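You operate a simulated robot arm through the tools that you are given. There is no shell and no other tool. Be economical: measure what you need, move in short steps, check, and stop when the job is done.

You are at the controls of a simulated robot arm. One attempt, no reset.

## Task
Fetch the blue-tab tape strip and set it on the stack of sheets. Open the gears drawer, take the blue gear on the top of the red desk and put it away in the inside of the gears drawer and shut the drawer again. Fetch the motor marked "N7" from the top of the blue cube and set it on the white job card there. Put the paper pad on the top of the blue cube away on the top of the packing table. Put the crumpled scrap on the green mat. Count the foam pieces on the top of the grey bench, then put as many of the sensors from the top of the grey bench in the orange tray. Do these in any order. Set down upright: motor.

It is judged by the outcome, as a careful person would: the job done as asked, and still so three seconds after it is handed in. It fails if anything else is knocked over, pushed out of place, dropped, spilled or broken. Flat cloth is picked up by pressing the open fingertips on it (5 to 10 N) and closing them slowly along it; thin cloth reads only 2 to 8 mm in the jaws.

## Robot
A 7-joint arm with a two-finger parallel gripper on a trunk, on a base that drives. Base frame: it is fixed to the floor where the robot stands at the start and does not move with it; the origin is under the middle of the robot, x ahead of it, y to its left, z up; the surface under the hand at the start is at about z = 0.82. Lengths are in m, angles in rad, forces in N, time in s.
Its first joint turns from -2.897 to 2.897 rad. Places, roughly: blue gear (5x5x3 cm) [2.1, -1.8, 0.7]; blue-tab tape strip (20x5x3 cm) [0.8, -0.1, 0.8]; crumpled scrap (9x6x4 cm) [-1.1, 1.3, 0.8]; foam piece (7x5x6 cm) [-1, 0.7, 0.8]; foam piece (8x5x6 cm) [-1.2, 1.1, 0.8]; gears drawer [2.6, 2.2, 0.8]; green mat [-0.9, -1, 0.8]; inside of the gears drawer [2.6, 2.3, 0.7]; job card [0.75, -2.75, 0.75]; motor [1, -2.75, 0.75]; orange tray [3.5, -1.2, 0.9]; paper pad (6x8x4 cm) [1.1, -3, 0.7]; sensor [-1, 1.25, 0.75]; stack of sheets (21x30x1 cm) [1, -3.8, 1.3]; top of the packing table [1.3, -0.1, 0.8]. Payload 1.57 kg.
Tool frame: the origin (TCP) lies between the finger pads and is the grasp point; the fingertips stand 0.03 m ahead of it; z points along the fingers, y is the line along which they close. The gripper opens to 0.08 m. The fingers are 0.017 m wide and 0.012 m thick; the gripper's body (0.04 by 0.082 m) begins 0.08 m behind the TCP.
Orientation is that of the tool frame in the base frame, as [roll, pitch, yaw] about the fixed x, y, z axes, in that order (R = Rz(yaw) Ry(pitch) Rx(roll)). With the fingers straight down and closing along the base's y, the tool's x points along the base's -x, its y along +y and its z along -z.

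## Interface
- The arm moves only by the tool drive_tool. Its argument "targets" is a list of rows, each an object (a shift or turn left out is 0, a gripper value left out holds the last) with "xyz": the shift along the tool's x, y, z in units of 200 mm (1.0 is 200 mm), a list of three; "rotation": the turn, a rotation vector about the tool's x, y, z in units of 60 degrees (1.0 is 60 degrees), a list of three. In form: [{"xyz": [x, y, z], "rotation": [ax, ay, az]}, ...]. A call has 1 to 8 rows; each row is the pose to reach, as a shift and turn from the pose commanded when the call began, along the tool's axes at that moment. "hand" is the gripper command, from -1 (shut) to 1 (fully open), values between in proportion, set as the call begins (left out, the last holds). A call with a number of a shift or a turn outside -1 to 1 is refused whole. Each row takes 0.2 s and may step no farther than 0.05 m and 0.15 rad from the row before; otherwise, or with a gripper value out of range, the whole call is refused. A pose out of reach is approached as far as the arm can. The call stops where the force on the tool passes 40 N (or 10 N more than at its start, if that is more) or the arm is blocked; 0.2 s more then pass. Each finger travels about 0.153 m/s and halts on what it meets, pressing with about 40 N; the grip force reading is that of the motor and also rises with nothing between the fingers. The clock runs only during rows and for 0.2 s after the last one: add rows that repeat a pose to give the fingers time. The reply holds the time, the measured pose of the TCP, the force on the tool along the base axes, the opening and the grip force, in the units named above and with some noise, with the torque about the TCP (base axes, N m) and any sound that the robot's microphone picked up, and new pictures: "show" is both (left out), scene, wrist or none.
- Cameras (640 x 400 px; columns grow to the right, rows downward): "scene" is now at [-0.012, 0.1743, 1.3793]; the picture's right is [-0.18, -0.98, 0.00], its down [-0.46, 0.08, -0.89] and it looks along [0.87, -0.16, -0.46] (base axes); focal length 289 px, centre (320, 200). "wrist" rides on the gripper at [0.072, -0.007, -0.122] in the tool frame; the picture's right is [0.09, 1.00, 0.00], its down [-0.84, 0.08, -0.54] and it looks along [-0.54, 0.05, 0.84] (tool axes); focal length 238 px, centre (320, 200). There is no depth. A picture from a camera that has moved, and an enlarged one, comes with that camera's place and axes in the base frame and with its lens.
- steer(legs): drives the robot by 1 to 6 legs, each [ahead, left, turn to the left] in m, m and rad, along the robot's own axes; the way and the turn of a leg run together, so that a leg with both is an arc; at most 1.5 m and 3.142 rad a leg. The arm and the cameras ride along, it lands a little off, and it stops where it bumps. It gives what a move gives, and a new picture of the scene camera.
- turn_head(pan, tilt): turns the head with the scene camera to pan (to the left, within 2.496 rad either way) and tilt (down, from -0.506 to 1.204), counted from straight ahead of the robot. It gives what a move gives, and a new picture of the scene camera.
- zoom(camera, box): a new picture of the part [left, top, right, bottom] of that camera's present view, enlarged. It takes no simulated time.
- job_done(): hands the job in; it is judged then, once.

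Go step by step. Nothing tells you exact positions but the pictures and the camera data: compare them with the known pose of the tool, close in by small moves and look again before you grip or let go. The budget is 483 turns and 360 pictures, counting those below and the enlarged ones. Unless the task says otherwise, let go and move clear before handing in.

The tools are called after "Request:" as a command line: name --argument value ..., lists and objects as JSON in quotes. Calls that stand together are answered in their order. drive_tool: Moves the arm, as the interface text tells. Its arguments: {"type":"object","properties":{"targets":{"type":"array","items":{"type":"object","properties":{"xyz":{"type":"array","items":{"type":"number"}},"rotation":{"type":"array","items":{"type":"number"}}}}},"hand":{"type":"number"},"show":{"type":"string","enum":["both","scene","wrist","none"]}},"required":["targets"]} The other tools are called the same way: steer (legs) drives the base; turn_head (pan, tilt) turns the head that bears the scene camera; zoom (camera, box) takes an enlarged picture of a part of a camera's view; job_done () hands the job in.

At the start:

```text
time_s: 0.0
ee_pos: [0.6081, -0.1511, 1.1312]
tool_rot: [3.141, 0.002, -3.14]
wrist_force: [0.3, -0.7, -0.5]
ft_torque: [0.01, 0.05, -0.02]
width: 0.0801
gripper_force: 0.2
robot x, y, heading: [-0.0014, 0.0015, -0.0]
head pan, tilt: [-0.182, 0.483]
```

scene: 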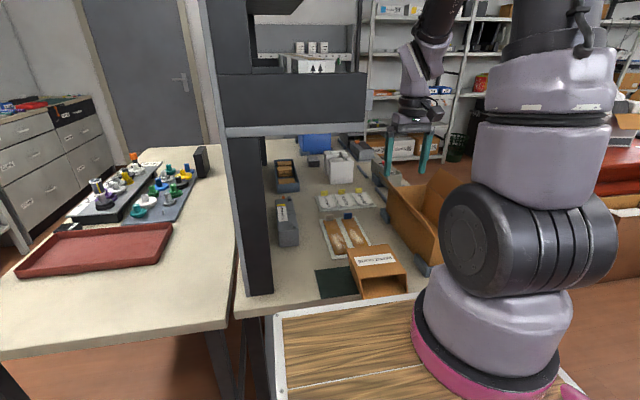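
wrist: 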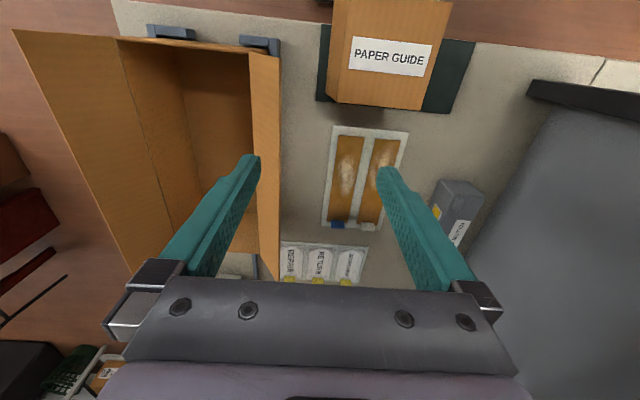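

I see the packing table with the tape strips (blue and white tabs) on a small tray below the hand. I'll look closer at them first.

Request:
zoom --camera "wrist" --box '[260, 100, 480, 240]'

Request:
zoom --camera "scene" --box '[230, 120, 470, 300]'

```text
2.86 times, centred on (370, 170) of wrist
camera zoom: at [0.5373, -0.158, 1.254], right [-0.09, 1.0, 0.0], down [0.84, 0.08, 0.54], along [0.54, 0.05, -0.84], focal length 681 px, centre (177, 286)
```

zoom: 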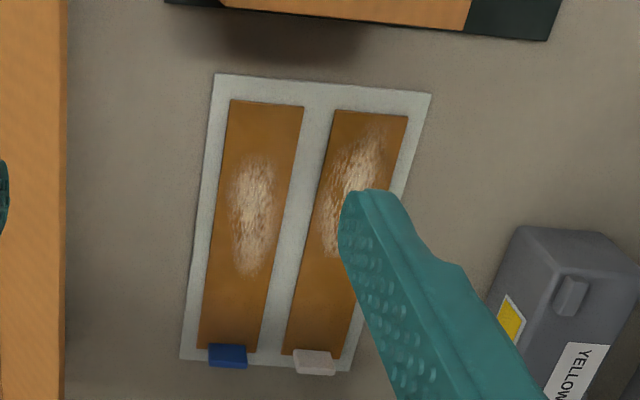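

```text
2.22 times, centred on (350, 210) of scene
camera zoom: at [-0.012, 0.1743, 1.3793], right [-0.18, -0.98, 0.0], down [-0.46, 0.08, -0.89], along [0.87, -0.16, -0.46], focal length 642 px, centre (253, 178)
```

zoom: 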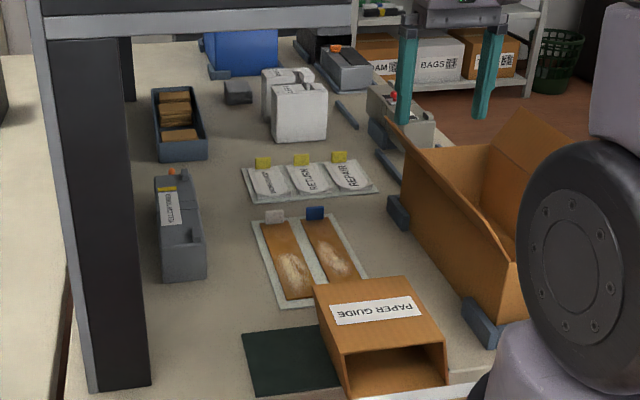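

Request:
drive_tool --targets '[{"xyz": [-0.2, 0.05, 0.15]}, {"xyz": [-0.4, 0.1, 0.3]}, {"xyz": [-0.6, 0.15, 0.45]}, {"xyz": [-0.8, 0.2, 0.6]}]' --show "wrist"

```text
refused: row 1 steps farther than a row can; nothing moved
```

Step was marginally too long; I use more rows.

Request:
drive_tool --targets '[{"xyz": [-0.16, 0.04, 0.12]}, {"xyz": [-0.32, 0.08, 0.24]}, {"xyz": [-0.48, 0.12, 0.36]}, {"xyz": [-0.64, 0.16, 0.48]}, {"xyz": [-0.8, 0.2, 0.6]}]' --show "wrist"

```text
time_s: 1.2
ee_pos: [0.7682, -0.1129, 1.0147]
tool_rot: [3.141, 0.001, 3.141]
wrist_force: [0.0, -0.1, 0.7]
ft_torque: [0.01, -0.01, 0.03]
width: 0.0801
gripper_force: 0.0
robot x, y, heading: [0.0012, -0.0006, 0.002]
head pan, tilt: [-0.182, 0.483]
camera wrist: at [0.6968, -0.1177, 1.1362], right [-0.09, 1.0, 0.0], down [0.84, 0.08, 0.54], along [0.54, 0.05, -0.84], focal length 238 px, centre (320, 200)
```

wrist: 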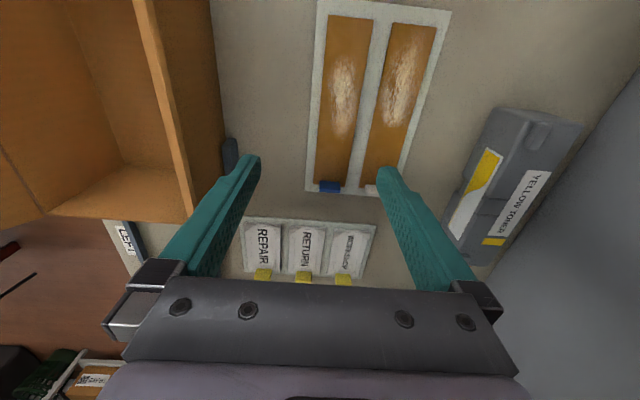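

Request:
zoom --camera "wrist" --box '[290, 140, 400, 220]'

Request:
zoom --camera "scene" --box '[310, 190, 390, 240]'

```text
5.00 times, centred on (345, 180) of wrist
camera zoom: at [0.6968, -0.1177, 1.1362], right [-0.09, 1.0, 0.0], down [0.84, 0.08, 0.54], along [0.54, 0.05, -0.84], focal length 1192 px, centre (195, 300)
```

zoom: 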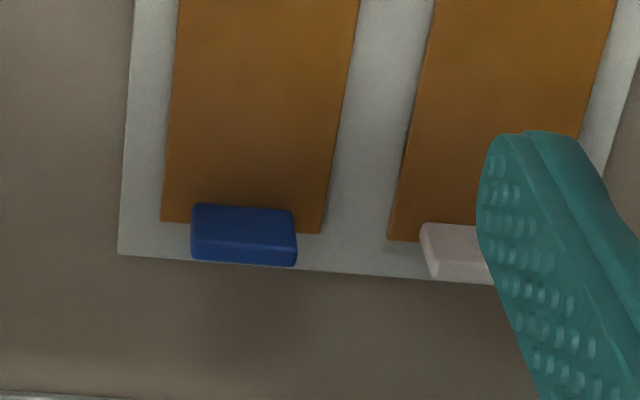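

```text
8.00 times, centred on (350, 215) of scene
camera zoom: at [-0.0126, 0.1742, 1.3793], right [-0.18, -0.98, 0.0], down [-0.46, 0.08, -0.89], along [0.87, -0.16, -0.46], focal length 2313 px, centre (80, 80)
```

zoom: 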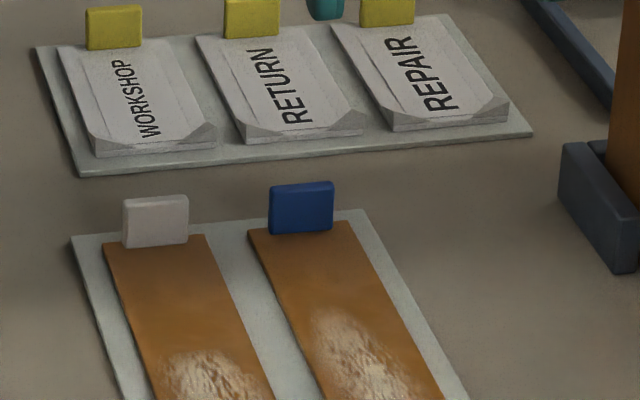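

Request:
turn_head --pan -1.0 --tilt 0.3

Request:
turn_head --pan -2.2 --tilt 0.4

Request:
turn_head --pan 2.2 --tilt 0.5

Request:
turn_head --pan 0.8 --tilt 0.3

Request:
turn_head --pan 0.0 --tilt 0.3

```text
time_s: 2.4
ee_pos: [0.7686, -0.1126, 1.0138]
tool_rot: [3.14, -0.001, -3.141]
wrist_force: [0.5, 0.2, -0.2]
ft_torque: [0.0, 0.01, 0.04]
width: 0.0801
gripper_force: 0.0
robot x, y, heading: [-0.0002, -0.0035, -0.0]
head pan, tilt: [-1.0, 0.3]
camera scene: at [-0.0513, 0.1122, 1.3962], right [-0.84, -0.54, 0.0], down [-0.16, 0.25, -0.96], along [0.52, -0.8, -0.3], focal length 289 px, centre (320, 200)
```

scene: 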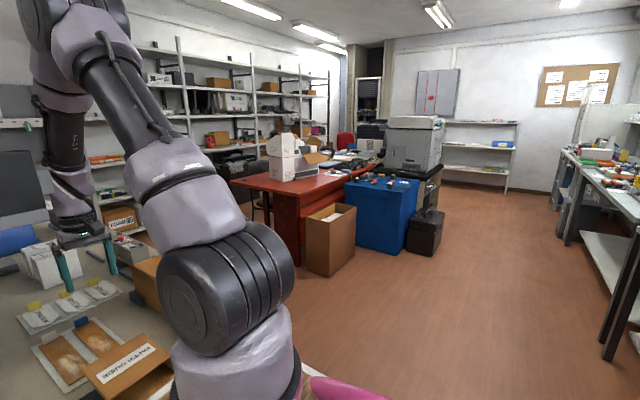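

```text
time_s: 3.8
ee_pos: [0.769, -0.1124, 1.0139]
tool_rot: [-3.14, 0.001, 3.141]
wrist_force: [0.0, -0.2, 0.3]
ft_torque: [0.01, 0.03, 0.0]
width: 0.0799
gripper_force: 0.0
robot x, y, heading: [-0.0022, -0.0002, 0.003]
head pan, tilt: [-2.201, 0.4]
camera scene: at [-0.1563, 0.1159, 1.387], right [-0.81, 0.59, 0.0], down [0.23, 0.31, -0.92], along [-0.54, -0.74, -0.39], focal length 289 px, centre (320, 200)
```

scene: 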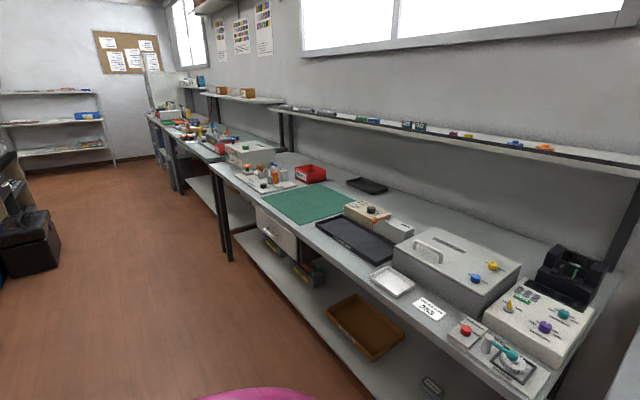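

```text
time_s: 7.3
ee_pos: [0.7682, -0.1127, 1.014]
tool_rot: [-3.14, -0.001, -3.14]
wrist_force: [0.1, 0.4, 0.5]
ft_torque: [0.0, 0.03, -0.01]
width: 0.0799
gripper_force: 0.1
robot x, y, heading: [-0.0016, 0.0013, 0.003]
head pan, tilt: [2.201, 0.499]
camera scene: at [-0.1554, 0.2643, 1.3778], right [0.81, 0.59, 0.0], down [0.28, -0.39, -0.88], along [-0.52, 0.71, -0.48], focal length 289 px, centre (320, 200)
```

scene: 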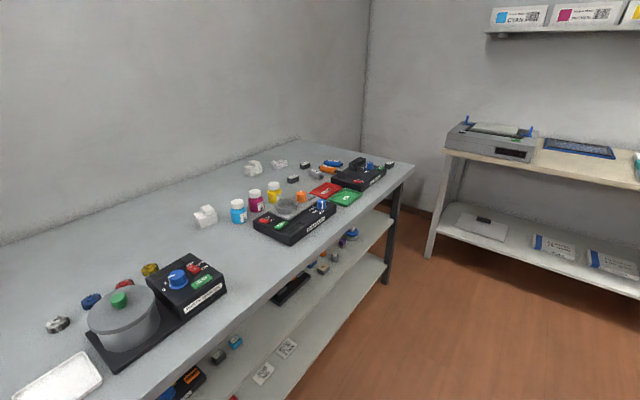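

```text
time_s: 8.8
ee_pos: [0.7686, -0.1117, 1.0138]
tool_rot: [-3.14, 0.0, 3.141]
wrist_force: [0.5, -0.1, -0.6]
ft_torque: [0.0, -0.04, 0.02]
width: 0.0801
gripper_force: 0.0
robot x, y, heading: [0.0006, -0.0031, 0.002]
head pan, tilt: [0.799, 0.3]
camera scene: at [-0.0367, 0.2577, 1.3962], right [0.72, -0.7, 0.0], down [-0.21, -0.21, -0.96], along [0.67, 0.69, -0.3], focal length 289 px, centre (320, 200)
```

scene: 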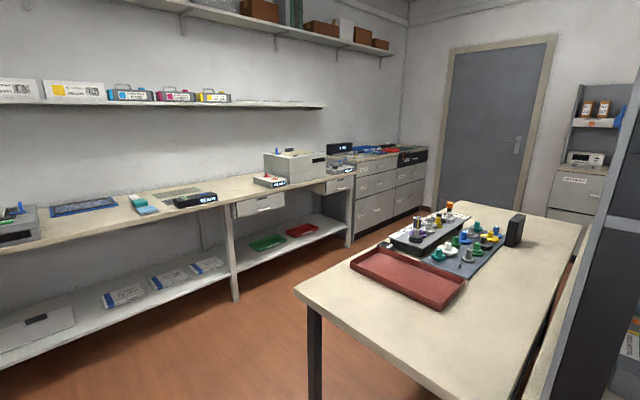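

```text
time_s: 9.9
ee_pos: [0.768, -0.1133, 1.0128]
tool_rot: [3.141, 0.0, -3.141]
wrist_force: [-0.1, 0.8, -0.1]
ft_torque: [0.01, 0.04, 0.02]
width: 0.0798
gripper_force: 0.1
robot x, y, heading: [0.0018, -0.0014, 0.004]
head pan, tilt: [0.0, 0.3]
camera scene: at [-0.0084, 0.1908, 1.3962], right [0.0, -1.0, 0.0], down [-0.3, 0.0, -0.96], along [0.96, 0.0, -0.3], focal length 289 px, centre (320, 200)
```

scene: 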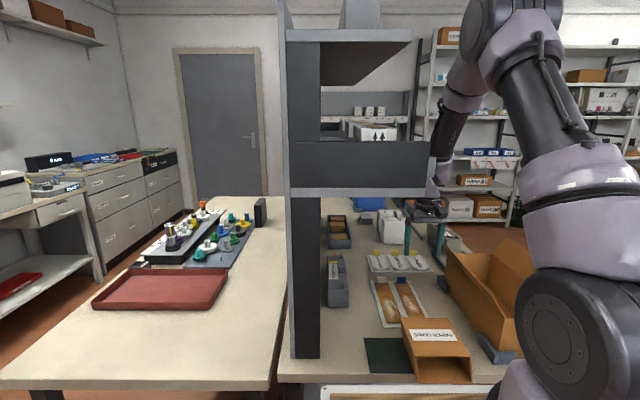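

The room is now mapped: copier (sheets) beyond the blue cube, red desk on the right, drawers left, grey bench behind-left, mat bench behind-right. Now turn the hand 90° and approach the blue tab.

Request:
drive_tool --targets '[{"xyz": [-0.1, 0.0, 0], "rotation": [0, 0, 0.14]}, {"xyz": [-0.2, 0.02, 0], "rotation": [0, 0, 0.28]}, {"xyz": [-0.3, 0.04, 0], "rotation": [0, 0, 0.42]}, {"xyz": [-0.4, 0.06, 0], "rotation": [0, 0, 0.56]}, {"xyz": [-0.47, 0.09, 0], "rotation": [0, 0, 0.7]}, {"xyz": [-0.49, 0.12, 0], "rotation": [0, 0, 0.84]}, {"xyz": [-0.49, 0.13, 0], "rotation": [0, 0, 0.98]}]' --show "none"

Request:
drive_tool --targets '[{"rotation": [0, 0, 0.14]}, {"rotation": [0, 0, 0.28]}, {"rotation": [0, 0, 0.42]}, {"rotation": [0, 0, 0.52]}, {"rotation": [0, 0, 0.52]}]' --show "both"

```text
time_s: 11.5
ee_pos: [0.8666, -0.086, 1.0137]
tool_rot: [-3.141, 0.001, 2.112]
wrist_force: [0.4, 0.2, -0.3]
ft_torque: [0.03, -0.05, -0.01]
width: 0.08
gripper_force: 0.1
robot x, y, heading: [-0.0029, 0.0012, 0.001]
head pan, tilt: [0.0, 0.3]
```

```text
time_s: 12.7
ee_pos: [0.8663, -0.0868, 1.0122]
tool_rot: [3.141, -0.001, 1.57]
wrist_force: [-0.7, -0.7, -0.1]
ft_torque: [0.03, -0.01, 0.0]
width: 0.08
gripper_force: 0.1
robot x, y, heading: [0.0044, 0.003, -0.001]
head pan, tilt: [0.0, 0.3]
camera scene: at [-0.0084, 0.1908, 1.3962], right [0.0, -1.0, 0.0], down [-0.3, 0.0, -0.96], along [0.96, 0.0, -0.3], focal length 289 px, centre (320, 200)
camera wrist: at [0.8604, -0.0131, 1.1351], right [1.0, 0.09, 0.0], down [0.08, -0.84, 0.54], along [0.05, -0.54, -0.84], focal length 238 px, centre (320, 200)
```

scene: 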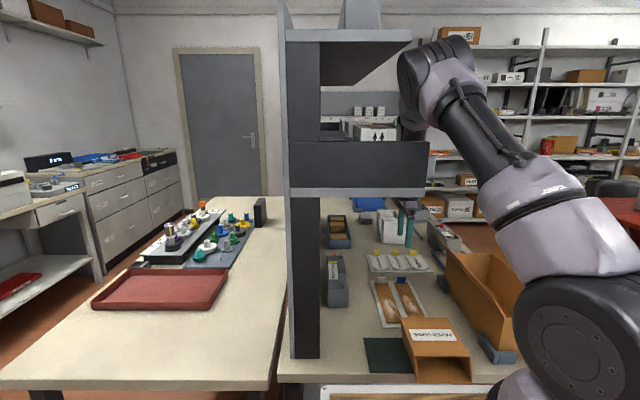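
wrist: 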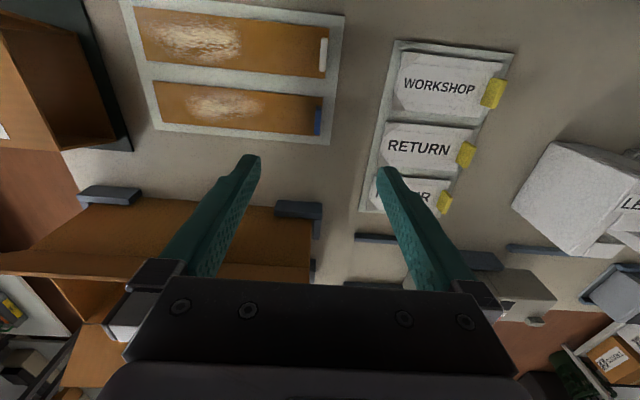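

Request:
drive_tool --targets '[{"xyz": [-0.02, 0.015, 0.2]}, {"xyz": [-0.02, 0.015, 0.4]}, {"xyz": [-0.02, 0.015, 0.6]}, {"xyz": [-0.02, 0.015, 0.71]}, {"xyz": [-0.02, 0.015, 0.71]}]' --hand 0.25 --show "both"

Request:
zoom --camera "wrist" --box '[220, 20, 420, 220]'

```text
time_s: 14.1
ee_pos: [0.8924, -0.0838, 0.9405]
tool_rot: [3.035, -0.022, 1.57]
wrist_force: [0.1, 0.3, 0.4]
ft_torque: [-0.03, 0.0, -0.01]
width: 0.0503
gripper_force: 0.1
robot x, y, heading: [-0.0003, 0.0012, -0.004]
head pan, tilt: [0.0, 0.3]
stopped in row 5: the arm was blocked; the commanded pose is now the measured one
camera scene: at [-0.0176, 0.1917, 1.3961], right [0.0, -1.0, 0.0], down [-0.29, 0.0, -0.96], along [0.96, 0.0, -0.29], focal length 289 px, centre (320, 200)
camera wrist: at [0.8731, -0.0124, 1.0631], right [0.99, 0.09, 0.11], down [0.02, -0.85, 0.53], along [0.14, -0.52, -0.84], focal length 238 px, centre (320, 200)
```

scene: 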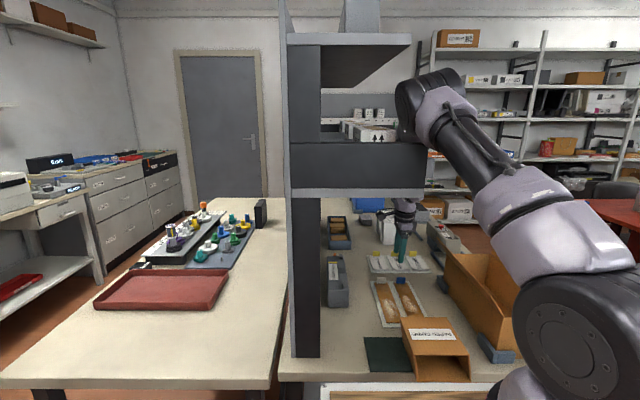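
wrist: 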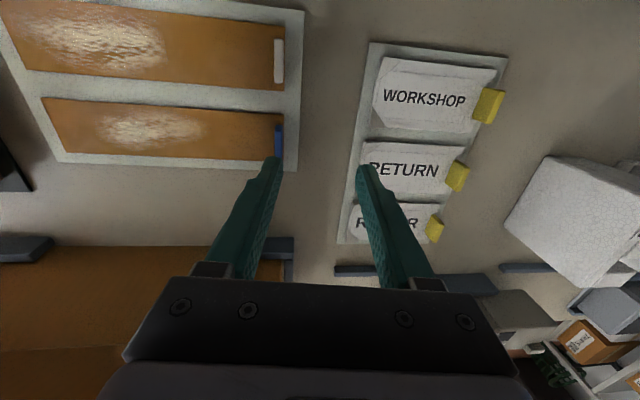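

```text
2.00 times, centred on (320, 120) of wrist
camera zoom: at [0.8731, -0.0124, 1.0631], right [0.99, 0.09, 0.11], down [0.02, -0.85, 0.53], along [0.14, -0.52, -0.84], focal length 477 px, centre (320, 360)
```

zoom: 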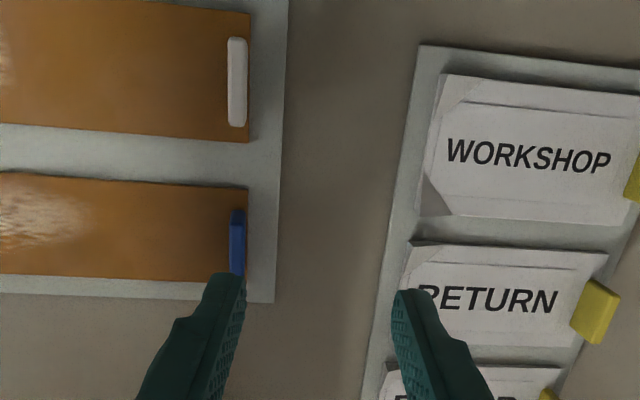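

The arm was blocked high up — the forearm probably meets the overhead shelf whose edge ends near y≈-0.03. I back up and shift the base to the right so the arm comes in from the free side.

Request:
drive_tool --targets '[{"xyz": [0, 0, -0.2]}, {"xyz": [0, 0, -0.4], "rotation": [0.05, -0.01, 0]}, {"xyz": [0, 0, -0.6], "rotation": [0.102, -0.021, 0]}, {"xyz": [0, 0, -0.6], "rotation": [0.102, -0.021, 0]}]' --show "none"

Request:
steer --legs '[[0, -0.25, 0]]'

```text
time_s: 15.1
ee_pos: [0.8864, -0.0833, 1.0463]
tool_rot: [-3.122, 0.003, 1.566]
wrist_force: [0.9, -0.5, 0.5]
ft_torque: [0.04, 0.02, -0.03]
width: 0.0503
gripper_force: 0.0
robot x, y, heading: [0.0008, 0.003, -0.003]
head pan, tilt: [0.0, 0.3]
```

```text
time_s: 16.9
ee_pos: [0.8878, -0.324, 1.0464]
tool_rot: [-3.12, 0.002, 1.575]
wrist_force: [0.4, 0.2, -0.7]
ft_torque: [0.0, 0.0, -0.02]
width: 0.0501
gripper_force: 0.1
robot x, y, heading: [0.0003, -0.2458, 0.005]
head pan, tilt: [0.0, 0.3]
camera scene: at [-0.0089, -0.0536, 1.3962], right [0.01, -1.0, 0.0], down [-0.3, 0.0, -0.96], along [0.96, 0.01, -0.3], focal length 289 px, centre (320, 200)
```

scene: 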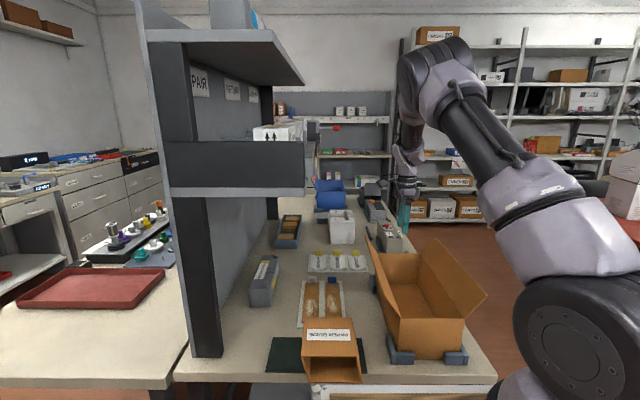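

Request:
drive_tool --targets '[{"xyz": [0, 0, -0.2]}, {"xyz": [0, 0, -0.35], "rotation": [-0.02, 0, 0]}, {"xyz": [0.2, 0.06, -0.35], "rotation": [-0.02, 0, 0]}, {"xyz": [0.4, 0.12, -0.35], "rotation": [-0.02, 0, 0]}, {"xyz": [0.6, 0.12, -0.35], "rotation": [-0.02, 0, 0]}, {"xyz": [0.8, 0.12, -0.35], "rotation": [-0.02, 0, 0]}, {"xyz": [1.0, 0.12, -0.35], "rotation": [-0.02, 0, 0]}, {"xyz": [1.0, 0.12, -0.35], "rotation": [-0.02, 0, 0]}]' --show "none"

Request:
drive_tool --targets '[{"xyz": [0.17, 0, 0]}, {"xyz": [0.17, 0, 0.2]}, {"xyz": [0.17, 0, 0.4]}, {"xyz": [0.17, 0, 0.6]}, {"xyz": [0.17, 0, 0.8]}, {"xyz": [0.17, 0, 0.8]}]' --show "both"

```text
time_s: 18.7
ee_pos: [0.9131, -0.1255, 1.1159]
tool_rot: [-3.142, 0.001, 1.577]
wrist_force: [-0.2, 0.8, -0.2]
ft_torque: [-0.01, 0.01, 0.02]
width: 0.0497
gripper_force: 0.0
robot x, y, heading: [0.0003, -0.2413, 0.012]
head pan, tilt: [0.0, 0.3]
```

```text
time_s: 19.1
ee_pos: [0.9156, -0.1177, 1.1185]
tool_rot: [3.138, 0.008, 1.573]
wrist_force: [-0.4, -5.8, 6.0]
ft_torque: [1.35, -0.08, 0.04]
width: 0.0499
gripper_force: 0.2
robot x, y, heading: [0.0001, -0.2441, 0.004]
head pan, tilt: [0.0, 0.3]
stopped in row 1: the force on the tool passed its limit at 62 N (the readings are from after the stop); the commanded pose is now the measured one
camera scene: at [-0.0094, -0.054, 1.3962], right [0.01, -1.0, 0.0], down [-0.3, 0.0, -0.96], along [0.96, 0.01, -0.3], focal length 289 px, centre (320, 200)
camera wrist: at [0.9079, -0.043, 1.2398], right [1.0, 0.09, 0.0], down [0.08, -0.83, 0.55], along [0.05, -0.55, -0.84], focal length 238 px, centre (320, 200)
```

scene: 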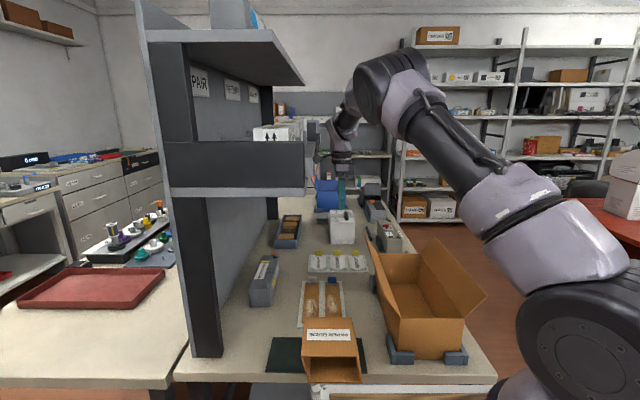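
wrist: 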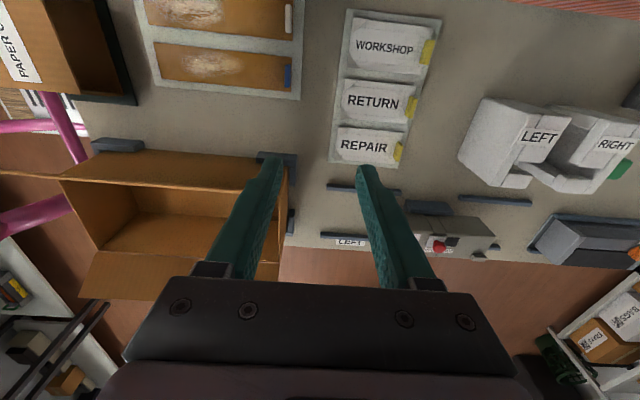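

The camera bracket hit the overhead shelf. I'll back off and turn the hand so the camera is on the free (−y) side.

Request:
drive_tool --targets '[{"xyz": [-0.2, 0, 0]}, {"xyz": [-0.4, 0, 0]}, {"xyz": [-0.6, 0, 0], "rotation": [0, 0, -0.14]}, {"xyz": [-0.6, 0, 0], "rotation": [0, 0, -0.28]}, {"xyz": [-0.6, 0, 0], "rotation": [0, 0, -0.42]}, {"xyz": [-0.6, 0, 0], "rotation": [0, 0, -0.56]}, {"xyz": [-0.6, 0, 0], "rotation": [0, 0, -0.7]}, {"xyz": [-0.6, 0, 0], "rotation": [0, 0, -0.84]}]' --show "none"

Request:
drive_tool --targets '[{"rotation": [0, 0, -0.14]}, {"rotation": [0, 0, -0.28]}, {"rotation": [0, 0, -0.42]}, {"rotation": [0, 0, -0.56]}, {"rotation": [0, 0, -0.7]}, {"rotation": [0, 0, -0.84]}, {"rotation": [0, 0, -0.98]}]' --show "none"

Request:
drive_tool --targets '[{"rotation": [0, 0, -0.14]}, {"rotation": [0, 0, -0.28]}, {"rotation": [0, 0, -0.42]}, {"rotation": [0, 0, -0.56]}, {"rotation": [0, 0, -0.7]}, {"rotation": [0, 0, -0.84]}, {"rotation": [0, 0, -0.98]}, {"rotation": [0, 0, -1.0]}]' --show "none"

```text
time_s: 20.9
ee_pos: [0.9139, -0.2372, 1.1172]
tool_rot: [-3.135, 0.007, 2.454]
wrist_force: [-0.2, 0.2, 0.7]
ft_torque: [0.02, -0.01, 0.0]
width: 0.05
gripper_force: 0.0
robot x, y, heading: [0.0032, -0.242, 0.012]
head pan, tilt: [0.0, 0.3]
```

```text
time_s: 22.5
ee_pos: [0.9148, -0.2379, 1.1182]
tool_rot: [-3.13, -0.001, -2.804]
wrist_force: [0.4, 0.4, -0.5]
ft_torque: [0.03, -0.01, 0.03]
width: 0.0501
gripper_force: 0.1
robot x, y, heading: [0.001, -0.2436, 0.003]
head pan, tilt: [0.0, 0.3]
```

```text
time_s: 24.3
ee_pos: [0.9152, -0.2352, 1.1176]
tool_rot: [-3.139, -0.009, -1.757]
wrist_force: [0.2, 0.1, -1.0]
ft_torque: [0.01, -0.01, 0.0]
width: 0.0498
gripper_force: 0.1
robot x, y, heading: [-0.0006, -0.2458, 0.013]
head pan, tilt: [0.0, 0.3]
```

Request:
drive_tool --targets '[{"rotation": [0, 0, -0.1]}, {"rotation": [0, -0.008, -0.178]}, {"rotation": [0, -0.008, -0.178]}]' --show "none"

Request:
drive_tool --targets '[{"xyz": [-0.2, 0.1, 0]}, {"xyz": [-0.4, 0.2, 0]}, {"xyz": [-0.6, 0.25, 0]}, {"xyz": [-0.72, 0.25, 0]}, {"xyz": [-0.72, 0.25, 0.2]}, {"xyz": [-0.72, 0.25, 0.4]}, {"xyz": [-0.72, 0.25, 0.6]}, {"xyz": [-0.72, 0.25, 0.6]}]' --show "both"

```text
time_s: 25.1
ee_pos: [0.9148, -0.2356, 1.118]
tool_rot: [-3.137, -0.003, -1.57]
wrist_force: [0.4, -0.5, 0.5]
ft_torque: [0.0, -0.01, -0.03]
width: 0.0499
gripper_force: 0.0
robot x, y, heading: [0.0016, -0.2455, 0.004]
head pan, tilt: [0.0, 0.3]
```

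```text
time_s: 26.9
ee_pos: [0.8648, -0.0923, 0.9987]
tool_rot: [-3.137, -0.002, -1.571]
wrist_force: [1.0, -0.4, 0.0]
ft_torque: [-0.02, 0.01, 0.03]
width: 0.0502
gripper_force: 0.0
robot x, y, heading: [0.0004, -0.2426, 0.015]
head pan, tilt: [0.0, 0.3]
camera scene: at [-0.0092, -0.0536, 1.3962], right [0.01, -1.0, 0.0], down [-0.3, 0.0, -0.96], along [0.96, 0.01, -0.3], focal length 289 px, centre (320, 200)
camera wrist: at [0.8724, -0.1635, 1.1206], right [-1.0, -0.09, 0.0], down [-0.08, 0.84, 0.54], along [-0.05, 0.54, -0.84], focal length 238 px, centre (320, 200)
```

scene: 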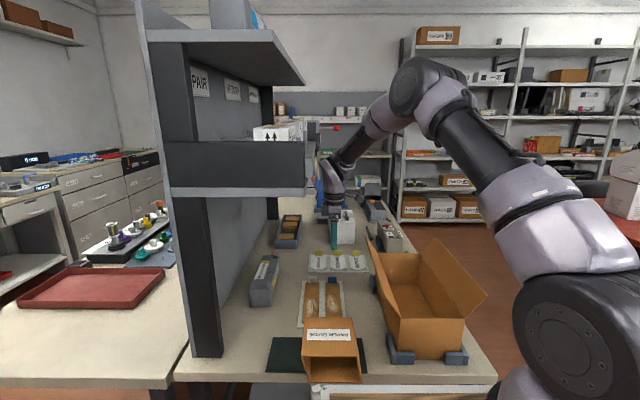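
wrist: 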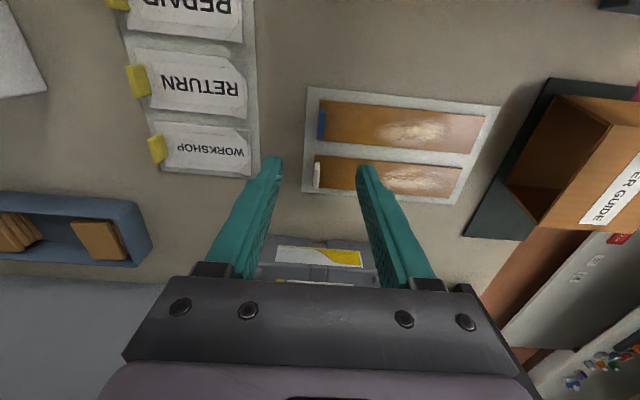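

Request:
drive_tool --targets '[{"xyz": [-0.015, 0, 0.2]}, {"xyz": [-0.015, 0, 0.4]}, {"xyz": [-0.015, 0, 0.52]}, {"xyz": [-0.015, 0, 0.52]}]' --show "wrist"

Request:
zoom --camera "wrist" --box '[240, 60, 400, 180]'

```text
time_s: 27.9
ee_pos: [0.8674, -0.0903, 0.8934]
tool_rot: [-3.136, -0.002, -1.571]
wrist_force: [-1.0, 0.4, 0.0]
ft_torque: [-0.02, 0.03, 0.0]
width: 0.0502
gripper_force: 0.0
robot x, y, heading: [0.0048, -0.2425, 0.008]
head pan, tilt: [0.0, 0.3]
camera wrist: at [0.8737, -0.1604, 1.0163], right [-1.0, -0.09, 0.0], down [-0.08, 0.84, 0.54], along [-0.05, 0.54, -0.84], focal length 238 px, centre (320, 200)
```

wrist: 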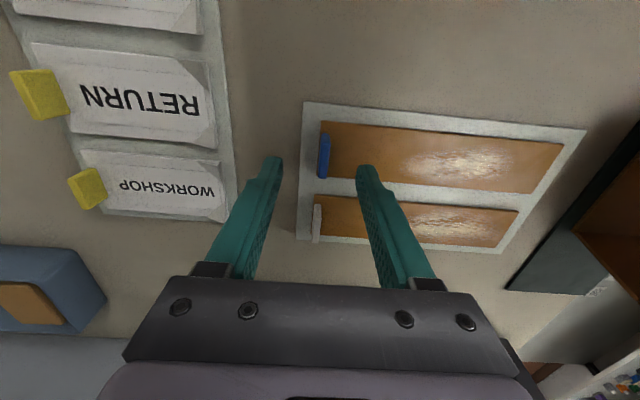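

```text
3.33 times, centred on (320, 120) of wrist
camera zoom: at [0.8737, -0.1604, 1.0163], right [-1.0, -0.09, 0.0], down [-0.08, 0.84, 0.54], along [-0.05, 0.54, -0.84], focal length 794 px, centre (320, 467)
```

zoom: 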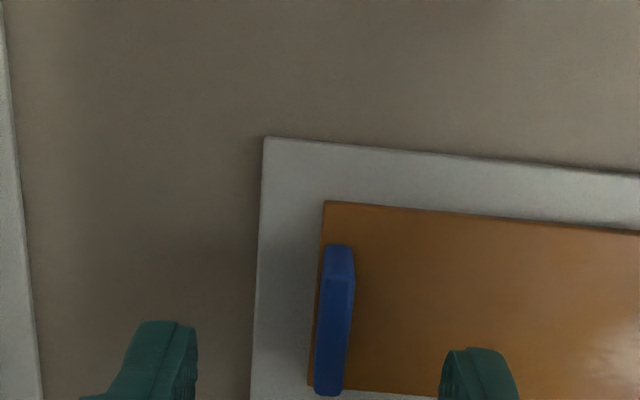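

Request:
drive_tool --targets '[{"xyz": [-0.005, 0.01, 0.08]}, {"xyz": [-0.005, 0.01, 0.155]}, {"xyz": [-0.005, 0.01, 0.155]}]' --show "wrist"

Request:
zoom --camera "wrist" --box '[240, 100, 400, 220]'

```text
time_s: 28.7
ee_pos: [0.8659, -0.089, 0.8617]
tool_rot: [-3.137, -0.001, -1.571]
wrist_force: [1.2, -0.1, -0.6]
ft_torque: [0.03, -0.03, 0.03]
width: 0.0501
gripper_force: 0.0
robot x, y, heading: [0.0005, -0.2429, 0.008]
head pan, tilt: [0.0, 0.3]
camera wrist: at [0.8714, -0.1592, 0.985], right [-1.0, -0.09, 0.0], down [-0.08, 0.84, 0.54], along [-0.05, 0.54, -0.84], focal length 238 px, centre (320, 200)
```

wrist: 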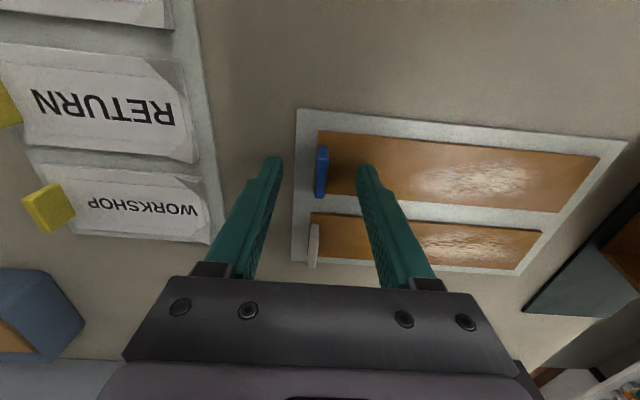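

```text
3.33 times, centred on (320, 160) of wrist
camera zoom: at [0.8714, -0.1592, 0.985], right [-1.0, -0.09, 0.0], down [-0.08, 0.84, 0.54], along [-0.05, 0.54, -0.84], focal length 794 px, centre (320, 333)
```

zoom: 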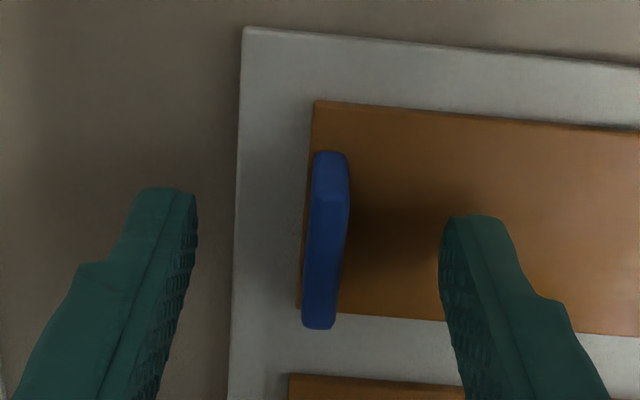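

Request:
drive_tool --targets '[{"xyz": [0, 0, 0]}, {"xyz": [0, 0, 0]}, {"xyz": [0, 0, 0]}]' --hand -1 --show "none"

Request:
drive_tool --targets '[{"xyz": [0, 0, -0.05]}, {"xyz": [0, 0, -0.1]}, {"xyz": [0, 0, -0.2]}, {"xyz": [0, 0, -0.2]}]' --show "both"

```text
time_s: 29.5
ee_pos: [0.8644, -0.0883, 0.8619]
tool_rot: [-3.139, -0.004, -1.572]
wrist_force: [-0.8, 0.2, -0.6]
ft_torque: [0.0, 0.01, -0.03]
width: 0.0048
gripper_force: 25.6
robot x, y, heading: [0.0017, -0.2459, 0.012]
head pan, tilt: [0.0, 0.3]
```

```text
time_s: 30.5
ee_pos: [0.8619, -0.0872, 0.9011]
tool_rot: [-3.137, -0.001, -1.571]
wrist_force: [-0.5, 0.4, -0.2]
ft_torque: [0.02, 0.0, 0.0]
width: 0.0053
gripper_force: 25.3
robot x, y, heading: [-0.0005, -0.2467, 0.002]
head pan, tilt: [0.0, 0.3]
camera scene: at [-0.009, -0.0536, 1.3962], right [0.01, -1.0, 0.0], down [-0.3, 0.0, -0.96], along [0.96, 0.01, -0.3], focal length 289 px, centre (320, 200)
camera wrist: at [0.8687, -0.1589, 1.0236], right [-1.0, -0.09, 0.0], down [-0.08, 0.84, 0.54], along [-0.05, 0.54, -0.84], focal length 238 px, centre (320, 200)
```

scene: 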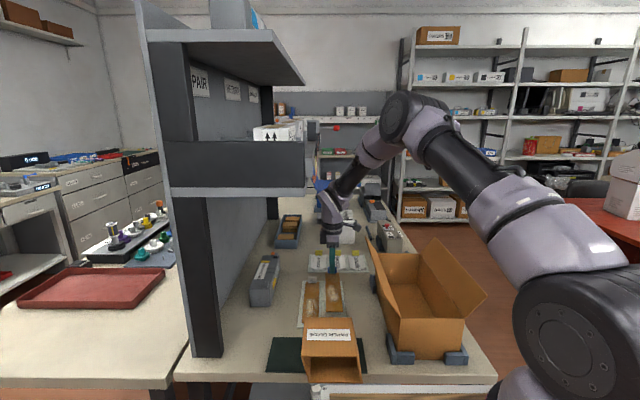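
wrist: 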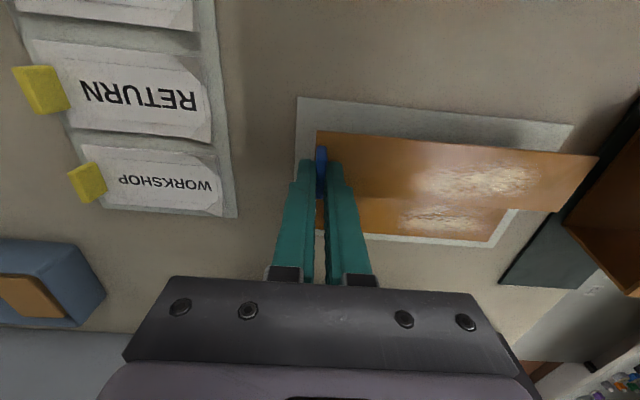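

The strip came away cleanly with the blue tab held. Now I lift it, move to the free side and then up for carrying.

Request:
drive_tool --targets '[{"xyz": [0, 0, -0.2]}, {"xyz": [0, 0, -0.4]}, {"xyz": [0, 0, -0.6]}, {"xyz": [0, 0, -0.8]}, {"xyz": [0.2, 0, -0.9]}, {"xyz": [0.4, 0, -0.95]}, {"xyz": [0.6, 0, -0.98]}, {"xyz": [0.8, 0, -1.0]}]' --show "none"

Request:
drive_tool --targets '[{"xyz": [0.1, 0.1, -0.2]}, {"xyz": [0.2, 0.2, -0.4]}, {"xyz": [0.3, 0.3, -0.6]}, {"xyz": [0.4, 0.4, -0.8]}, {"xyz": [0.45, 0.5, -1.0]}, {"xyz": [0.45, 0.5, -1.0]}]' --show "both"

```text
time_s: 32.3
ee_pos: [0.8645, -0.2451, 1.1002]
tool_rot: [-3.14, -0.001, -1.569]
wrist_force: [0.1, 0.0, 0.5]
ft_torque: [-0.1, -0.05, 0.0]
width: 0.005
gripper_force: 25.1
robot x, y, heading: [-0.0017, -0.24, 0.011]
head pan, tilt: [0.0, 0.3]
```

```text
time_s: 33.7
ee_pos: [0.7622, -0.3357, 1.301]
tool_rot: [-3.138, -0.002, -1.57]
wrist_force: [0.0, 0.1, -0.2]
ft_torque: [0.01, -0.03, -0.02]
width: 0.005
gripper_force: 25.5
robot x, y, heading: [-0.0014, -0.2411, 0.008]
head pan, tilt: [0.0, 0.3]
camera scene: at [-0.009, -0.0536, 1.3962], right [0.01, -1.0, 0.0], down [-0.3, 0.0, -0.96], along [0.96, 0.01, -0.3], focal length 289 px, centre (320, 200)
camera wrist: at [0.7696, -0.4062, 1.424], right [-1.0, -0.09, 0.0], down [-0.08, 0.84, 0.54], along [-0.05, 0.54, -0.84], focal length 238 px, centre (320, 200)
```

scene: 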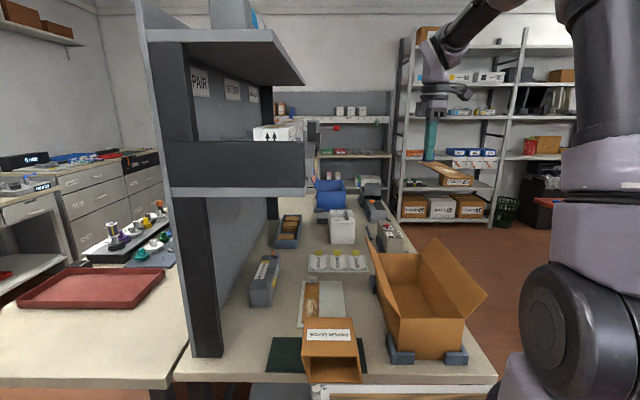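
wrist: 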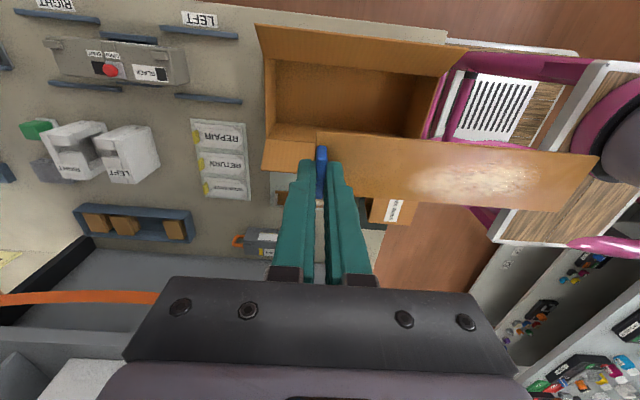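

Request:
turn_head --pan -1.2 --tilt 0.5

Request:
steer --legs '[[-0.08, 0, 0], [0, -1.4, 0]]'

```text
time_s: 35.1
ee_pos: [0.7637, -0.3361, 1.302]
tool_rot: [-3.138, -0.001, -1.571]
wrist_force: [0.8, -0.2, 0.8]
ft_torque: [0.0, -0.02, -0.01]
width: 0.0052
gripper_force: 25.3
robot x, y, heading: [0.0017, -0.2433, 0.009]
head pan, tilt: [-1.201, 0.499]
camera scene: at [-0.0688, -0.1389, 1.3778], right [-0.93, -0.37, 0.0], down [-0.18, 0.44, -0.88], along [0.32, -0.82, -0.48], focal length 289 px, centre (320, 200)
```

scene: 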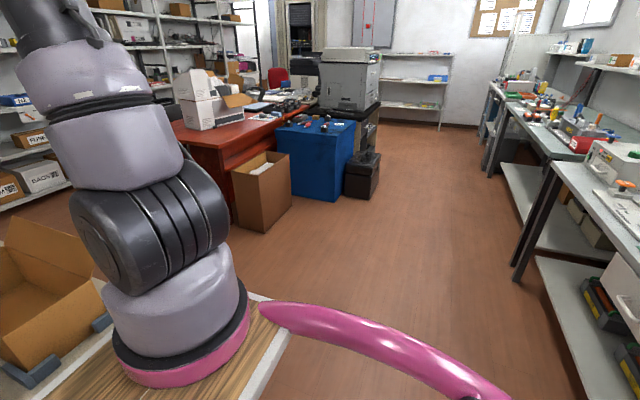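

```text
time_s: 42.6
ee_pos: [0.716, -1.6981, 1.3004]
tool_rot: [-3.139, -0.001, -1.541]
wrist_force: [0.5, -0.3, -0.5]
ft_torque: [-0.01, 0.0, -0.01]
width: 0.0053
gripper_force: 25.1
robot x, y, heading: [-0.0507, -1.6302, 0.032]
head pan, tilt: [-1.201, 0.499]
camera scene: at [-0.1217, -1.5269, 1.3778], right [-0.92, -0.4, 0.0], down [-0.19, 0.44, -0.88], along [0.35, -0.81, -0.48], focal length 289 px, centre (320, 200)
```

scene: 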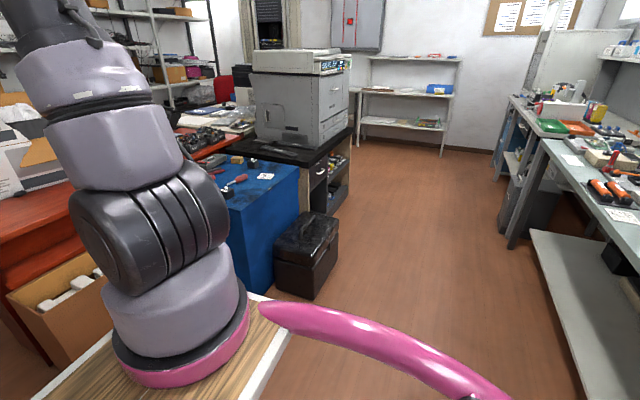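

Path to the copier is clear if I back off slightly to pass the black chest. Raise the strip higher first.

Request:
drive_tool --targets '[{"xyz": [0, 0, -0.2]}, {"xyz": [0, 0, -0.4]}, {"xyz": [0, 0, -0.6]}, {"xyz": [0, 0, -0.8]}, {"xyz": [0, 0, -0.8]}]' --show "none"

Request:
steer --legs '[[-0.12, 0, -0.03], [0, -1.45, 0]]'

```text
time_s: 43.9
ee_pos: [0.7129, -1.6992, 1.4622]
tool_rot: [-3.14, -0.002, -1.542]
wrist_force: [0.6, 0.4, -0.5]
ft_torque: [0.03, -0.03, 0.0]
width: 0.0052
gripper_force: 25.0
robot x, y, heading: [-0.0511, -1.6279, 0.037]
head pan, tilt: [-1.201, 0.499]
```

```text
time_s: 51.8
ee_pos: [0.5824, -3.1764, 1.461]
tool_rot: [-3.137, -0.001, -1.594]
wrist_force: [-0.2, -0.4, 0.7]
ft_torque: [0.01, 0.0, -0.03]
width: 0.0051
gripper_force: 25.3
robot x, y, heading: [-0.1758, -3.0668, -0.013]
head pan, tilt: [-1.201, 0.499]
camera scene: at [-0.2422, -2.9608, 1.3778], right [-0.94, -0.35, 0.0], down [-0.17, 0.45, -0.88], along [0.31, -0.82, -0.48], focal length 289 px, centre (320, 200)
```

scene: 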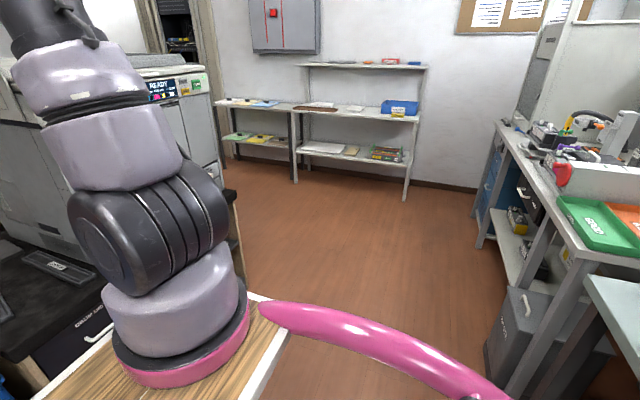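

Request:
turn_head --pan -0.5 --tilt 0.3

Request:
turn_head --pan 0.1 --tilt 0.5

```text
time_s: 52.9
ee_pos: [0.5826, -3.1757, 1.4604]
tool_rot: [-3.137, -0.002, -1.593]
wrist_force: [1.0, 1.3, -1.2]
ft_torque: [0.02, 0.03, 0.03]
width: 0.0052
gripper_force: 26.2
robot x, y, heading: [-0.176, -3.0673, -0.011]
head pan, tilt: [-0.499, 0.3]
camera scene: at [-0.1926, -2.9214, 1.3962], right [-0.49, -0.87, 0.0], down [-0.26, 0.15, -0.96], along [0.83, -0.47, -0.3], focal length 289 px, centre (320, 200)
```

scene: 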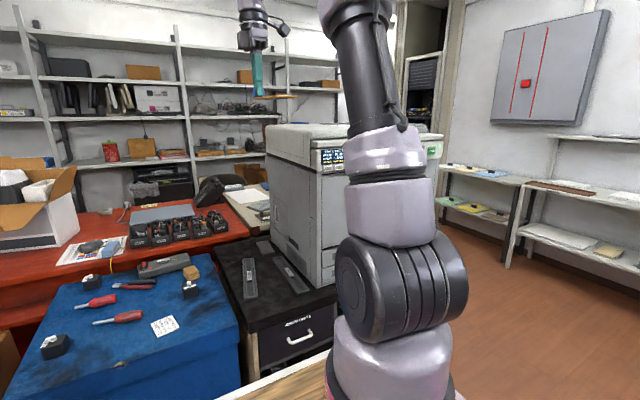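

```text
time_s: 53.9
ee_pos: [0.5817, -3.1764, 1.4609]
tool_rot: [-3.138, -0.002, -1.595]
wrist_force: [0.2, -0.5, 0.0]
ft_torque: [0.03, -0.02, -0.02]
width: 0.0049
gripper_force: 25.5
robot x, y, heading: [-0.175, -3.0688, -0.015]
head pan, tilt: [0.099, 0.499]
camera scene: at [-0.1832, -2.8678, 1.3778], right [0.08, -1.0, 0.0], down [-0.48, -0.04, -0.88], along [0.88, 0.07, -0.48], focal length 289 px, centre (320, 200)
```

scene: 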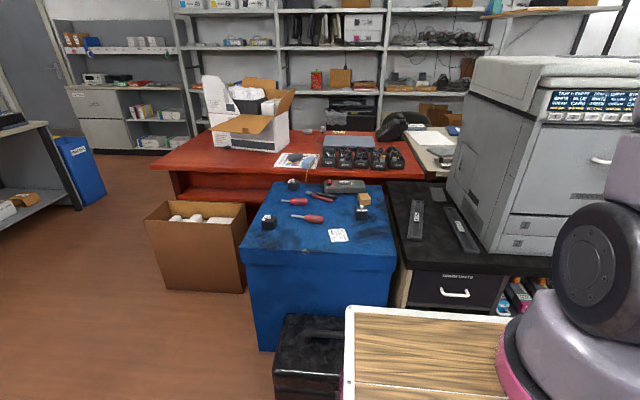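

Request:
steer --legs '[[0, -0.72, 0.01]]'

Request:
turn_head --pan -0.1 --tilt 0.3

```text
time_s: 57.8
ee_pos: [0.5893, -3.8553, 1.4609]
tool_rot: [-3.138, -0.002, -1.554]
wrist_force: [-1.2, 0.0, 0.7]
ft_torque: [0.03, 0.02, -0.03]
width: 0.0049
gripper_force: 25.6
robot x, y, heading: [-0.1703, -3.7768, 0.026]
head pan, tilt: [0.099, 0.499]
camera scene: at [-0.1874, -3.5765, 1.3778], right [0.12, -0.99, 0.0], down [-0.48, -0.06, -0.88], along [0.87, 0.11, -0.48], focal length 289 px, centre (320, 200)
```

scene: 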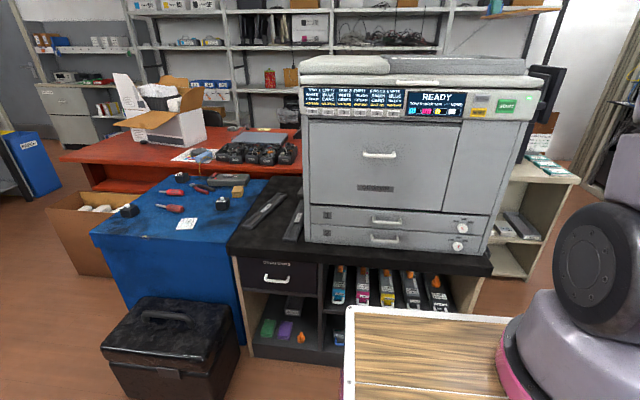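

```text
time_s: 58.5
ee_pos: [0.5888, -3.8555, 1.4613]
tool_rot: [-3.138, -0.002, -1.555]
wrist_force: [1.2, 0.7, 0.1]
ft_torque: [0.04, 0.0, 0.01]
width: 0.0052
gripper_force: 25.3
robot x, y, heading: [-0.1722, -3.7746, 0.022]
head pan, tilt: [-0.099, 0.3]
camera scene: at [-0.1846, -3.5947, 1.3961], right [-0.08, -1.0, 0.0], down [-0.3, 0.02, -0.96], along [0.95, -0.07, -0.3], focal length 289 px, centre (320, 200)
```

scene: 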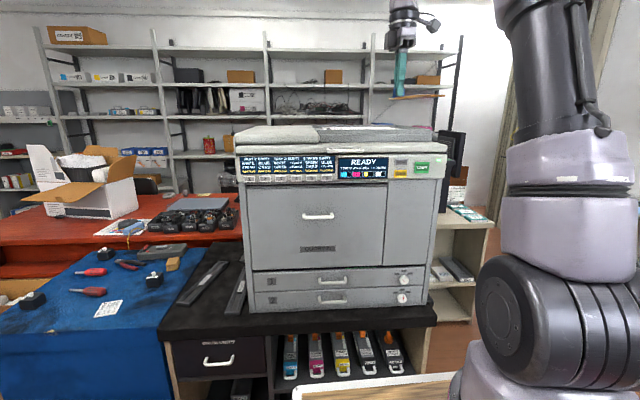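

Request:
steer --legs '[[0.17, 0, -0.02]]'

Request:
drive_tool --targets '[{"xyz": [0, -0.1, 0]}]' --show "wrist"

```text
time_s: 60.0
ee_pos: [0.754, -3.8688, 1.4623]
tool_rot: [-3.138, 0.0, -1.576]
wrist_force: [0.2, -0.2, 0.6]
ft_torque: [0.01, 0.01, 0.01]
width: 0.0051
gripper_force: 25.2
robot x, y, heading: [-0.0054, -3.772, 0.001]
head pan, tilt: [-0.099, 0.3]
camera scene: at [-0.0142, -3.5924, 1.3962], right [-0.1, -1.0, 0.0], down [-0.29, 0.03, -0.96], along [0.95, -0.09, -0.3], focal length 289 px, centre (320, 200)
```

scene: 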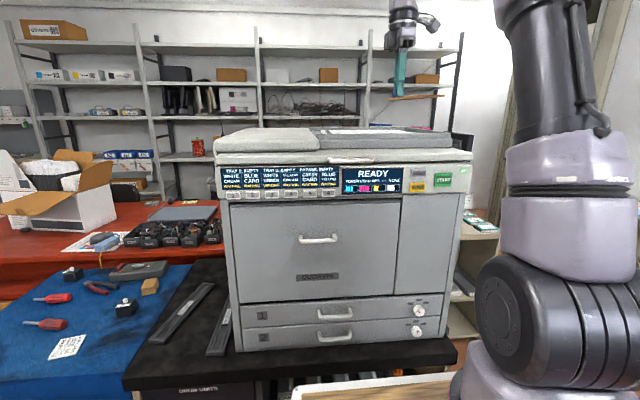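

```text
time_s: 60.4
ee_pos: [0.7736, -3.8687, 1.4613]
tool_rot: [-3.139, -0.002, -1.575]
wrist_force: [0.4, -0.2, 0.6]
ft_torque: [-0.04, -0.03, -0.02]
width: 0.0053
gripper_force: 25.6
robot x, y, heading: [-0.0012, -3.7768, 0.002]
head pan, tilt: [-0.099, 0.3]
camera wrist: at [0.7805, -3.9397, 1.5838], right [-1.0, -0.09, 0.0], down [-0.07, 0.84, 0.54], along [-0.04, 0.54, -0.84], focal length 238 px, centre (320, 200)
```

wrist: 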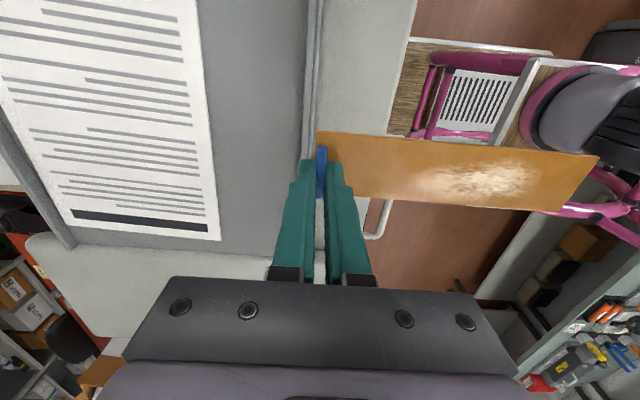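

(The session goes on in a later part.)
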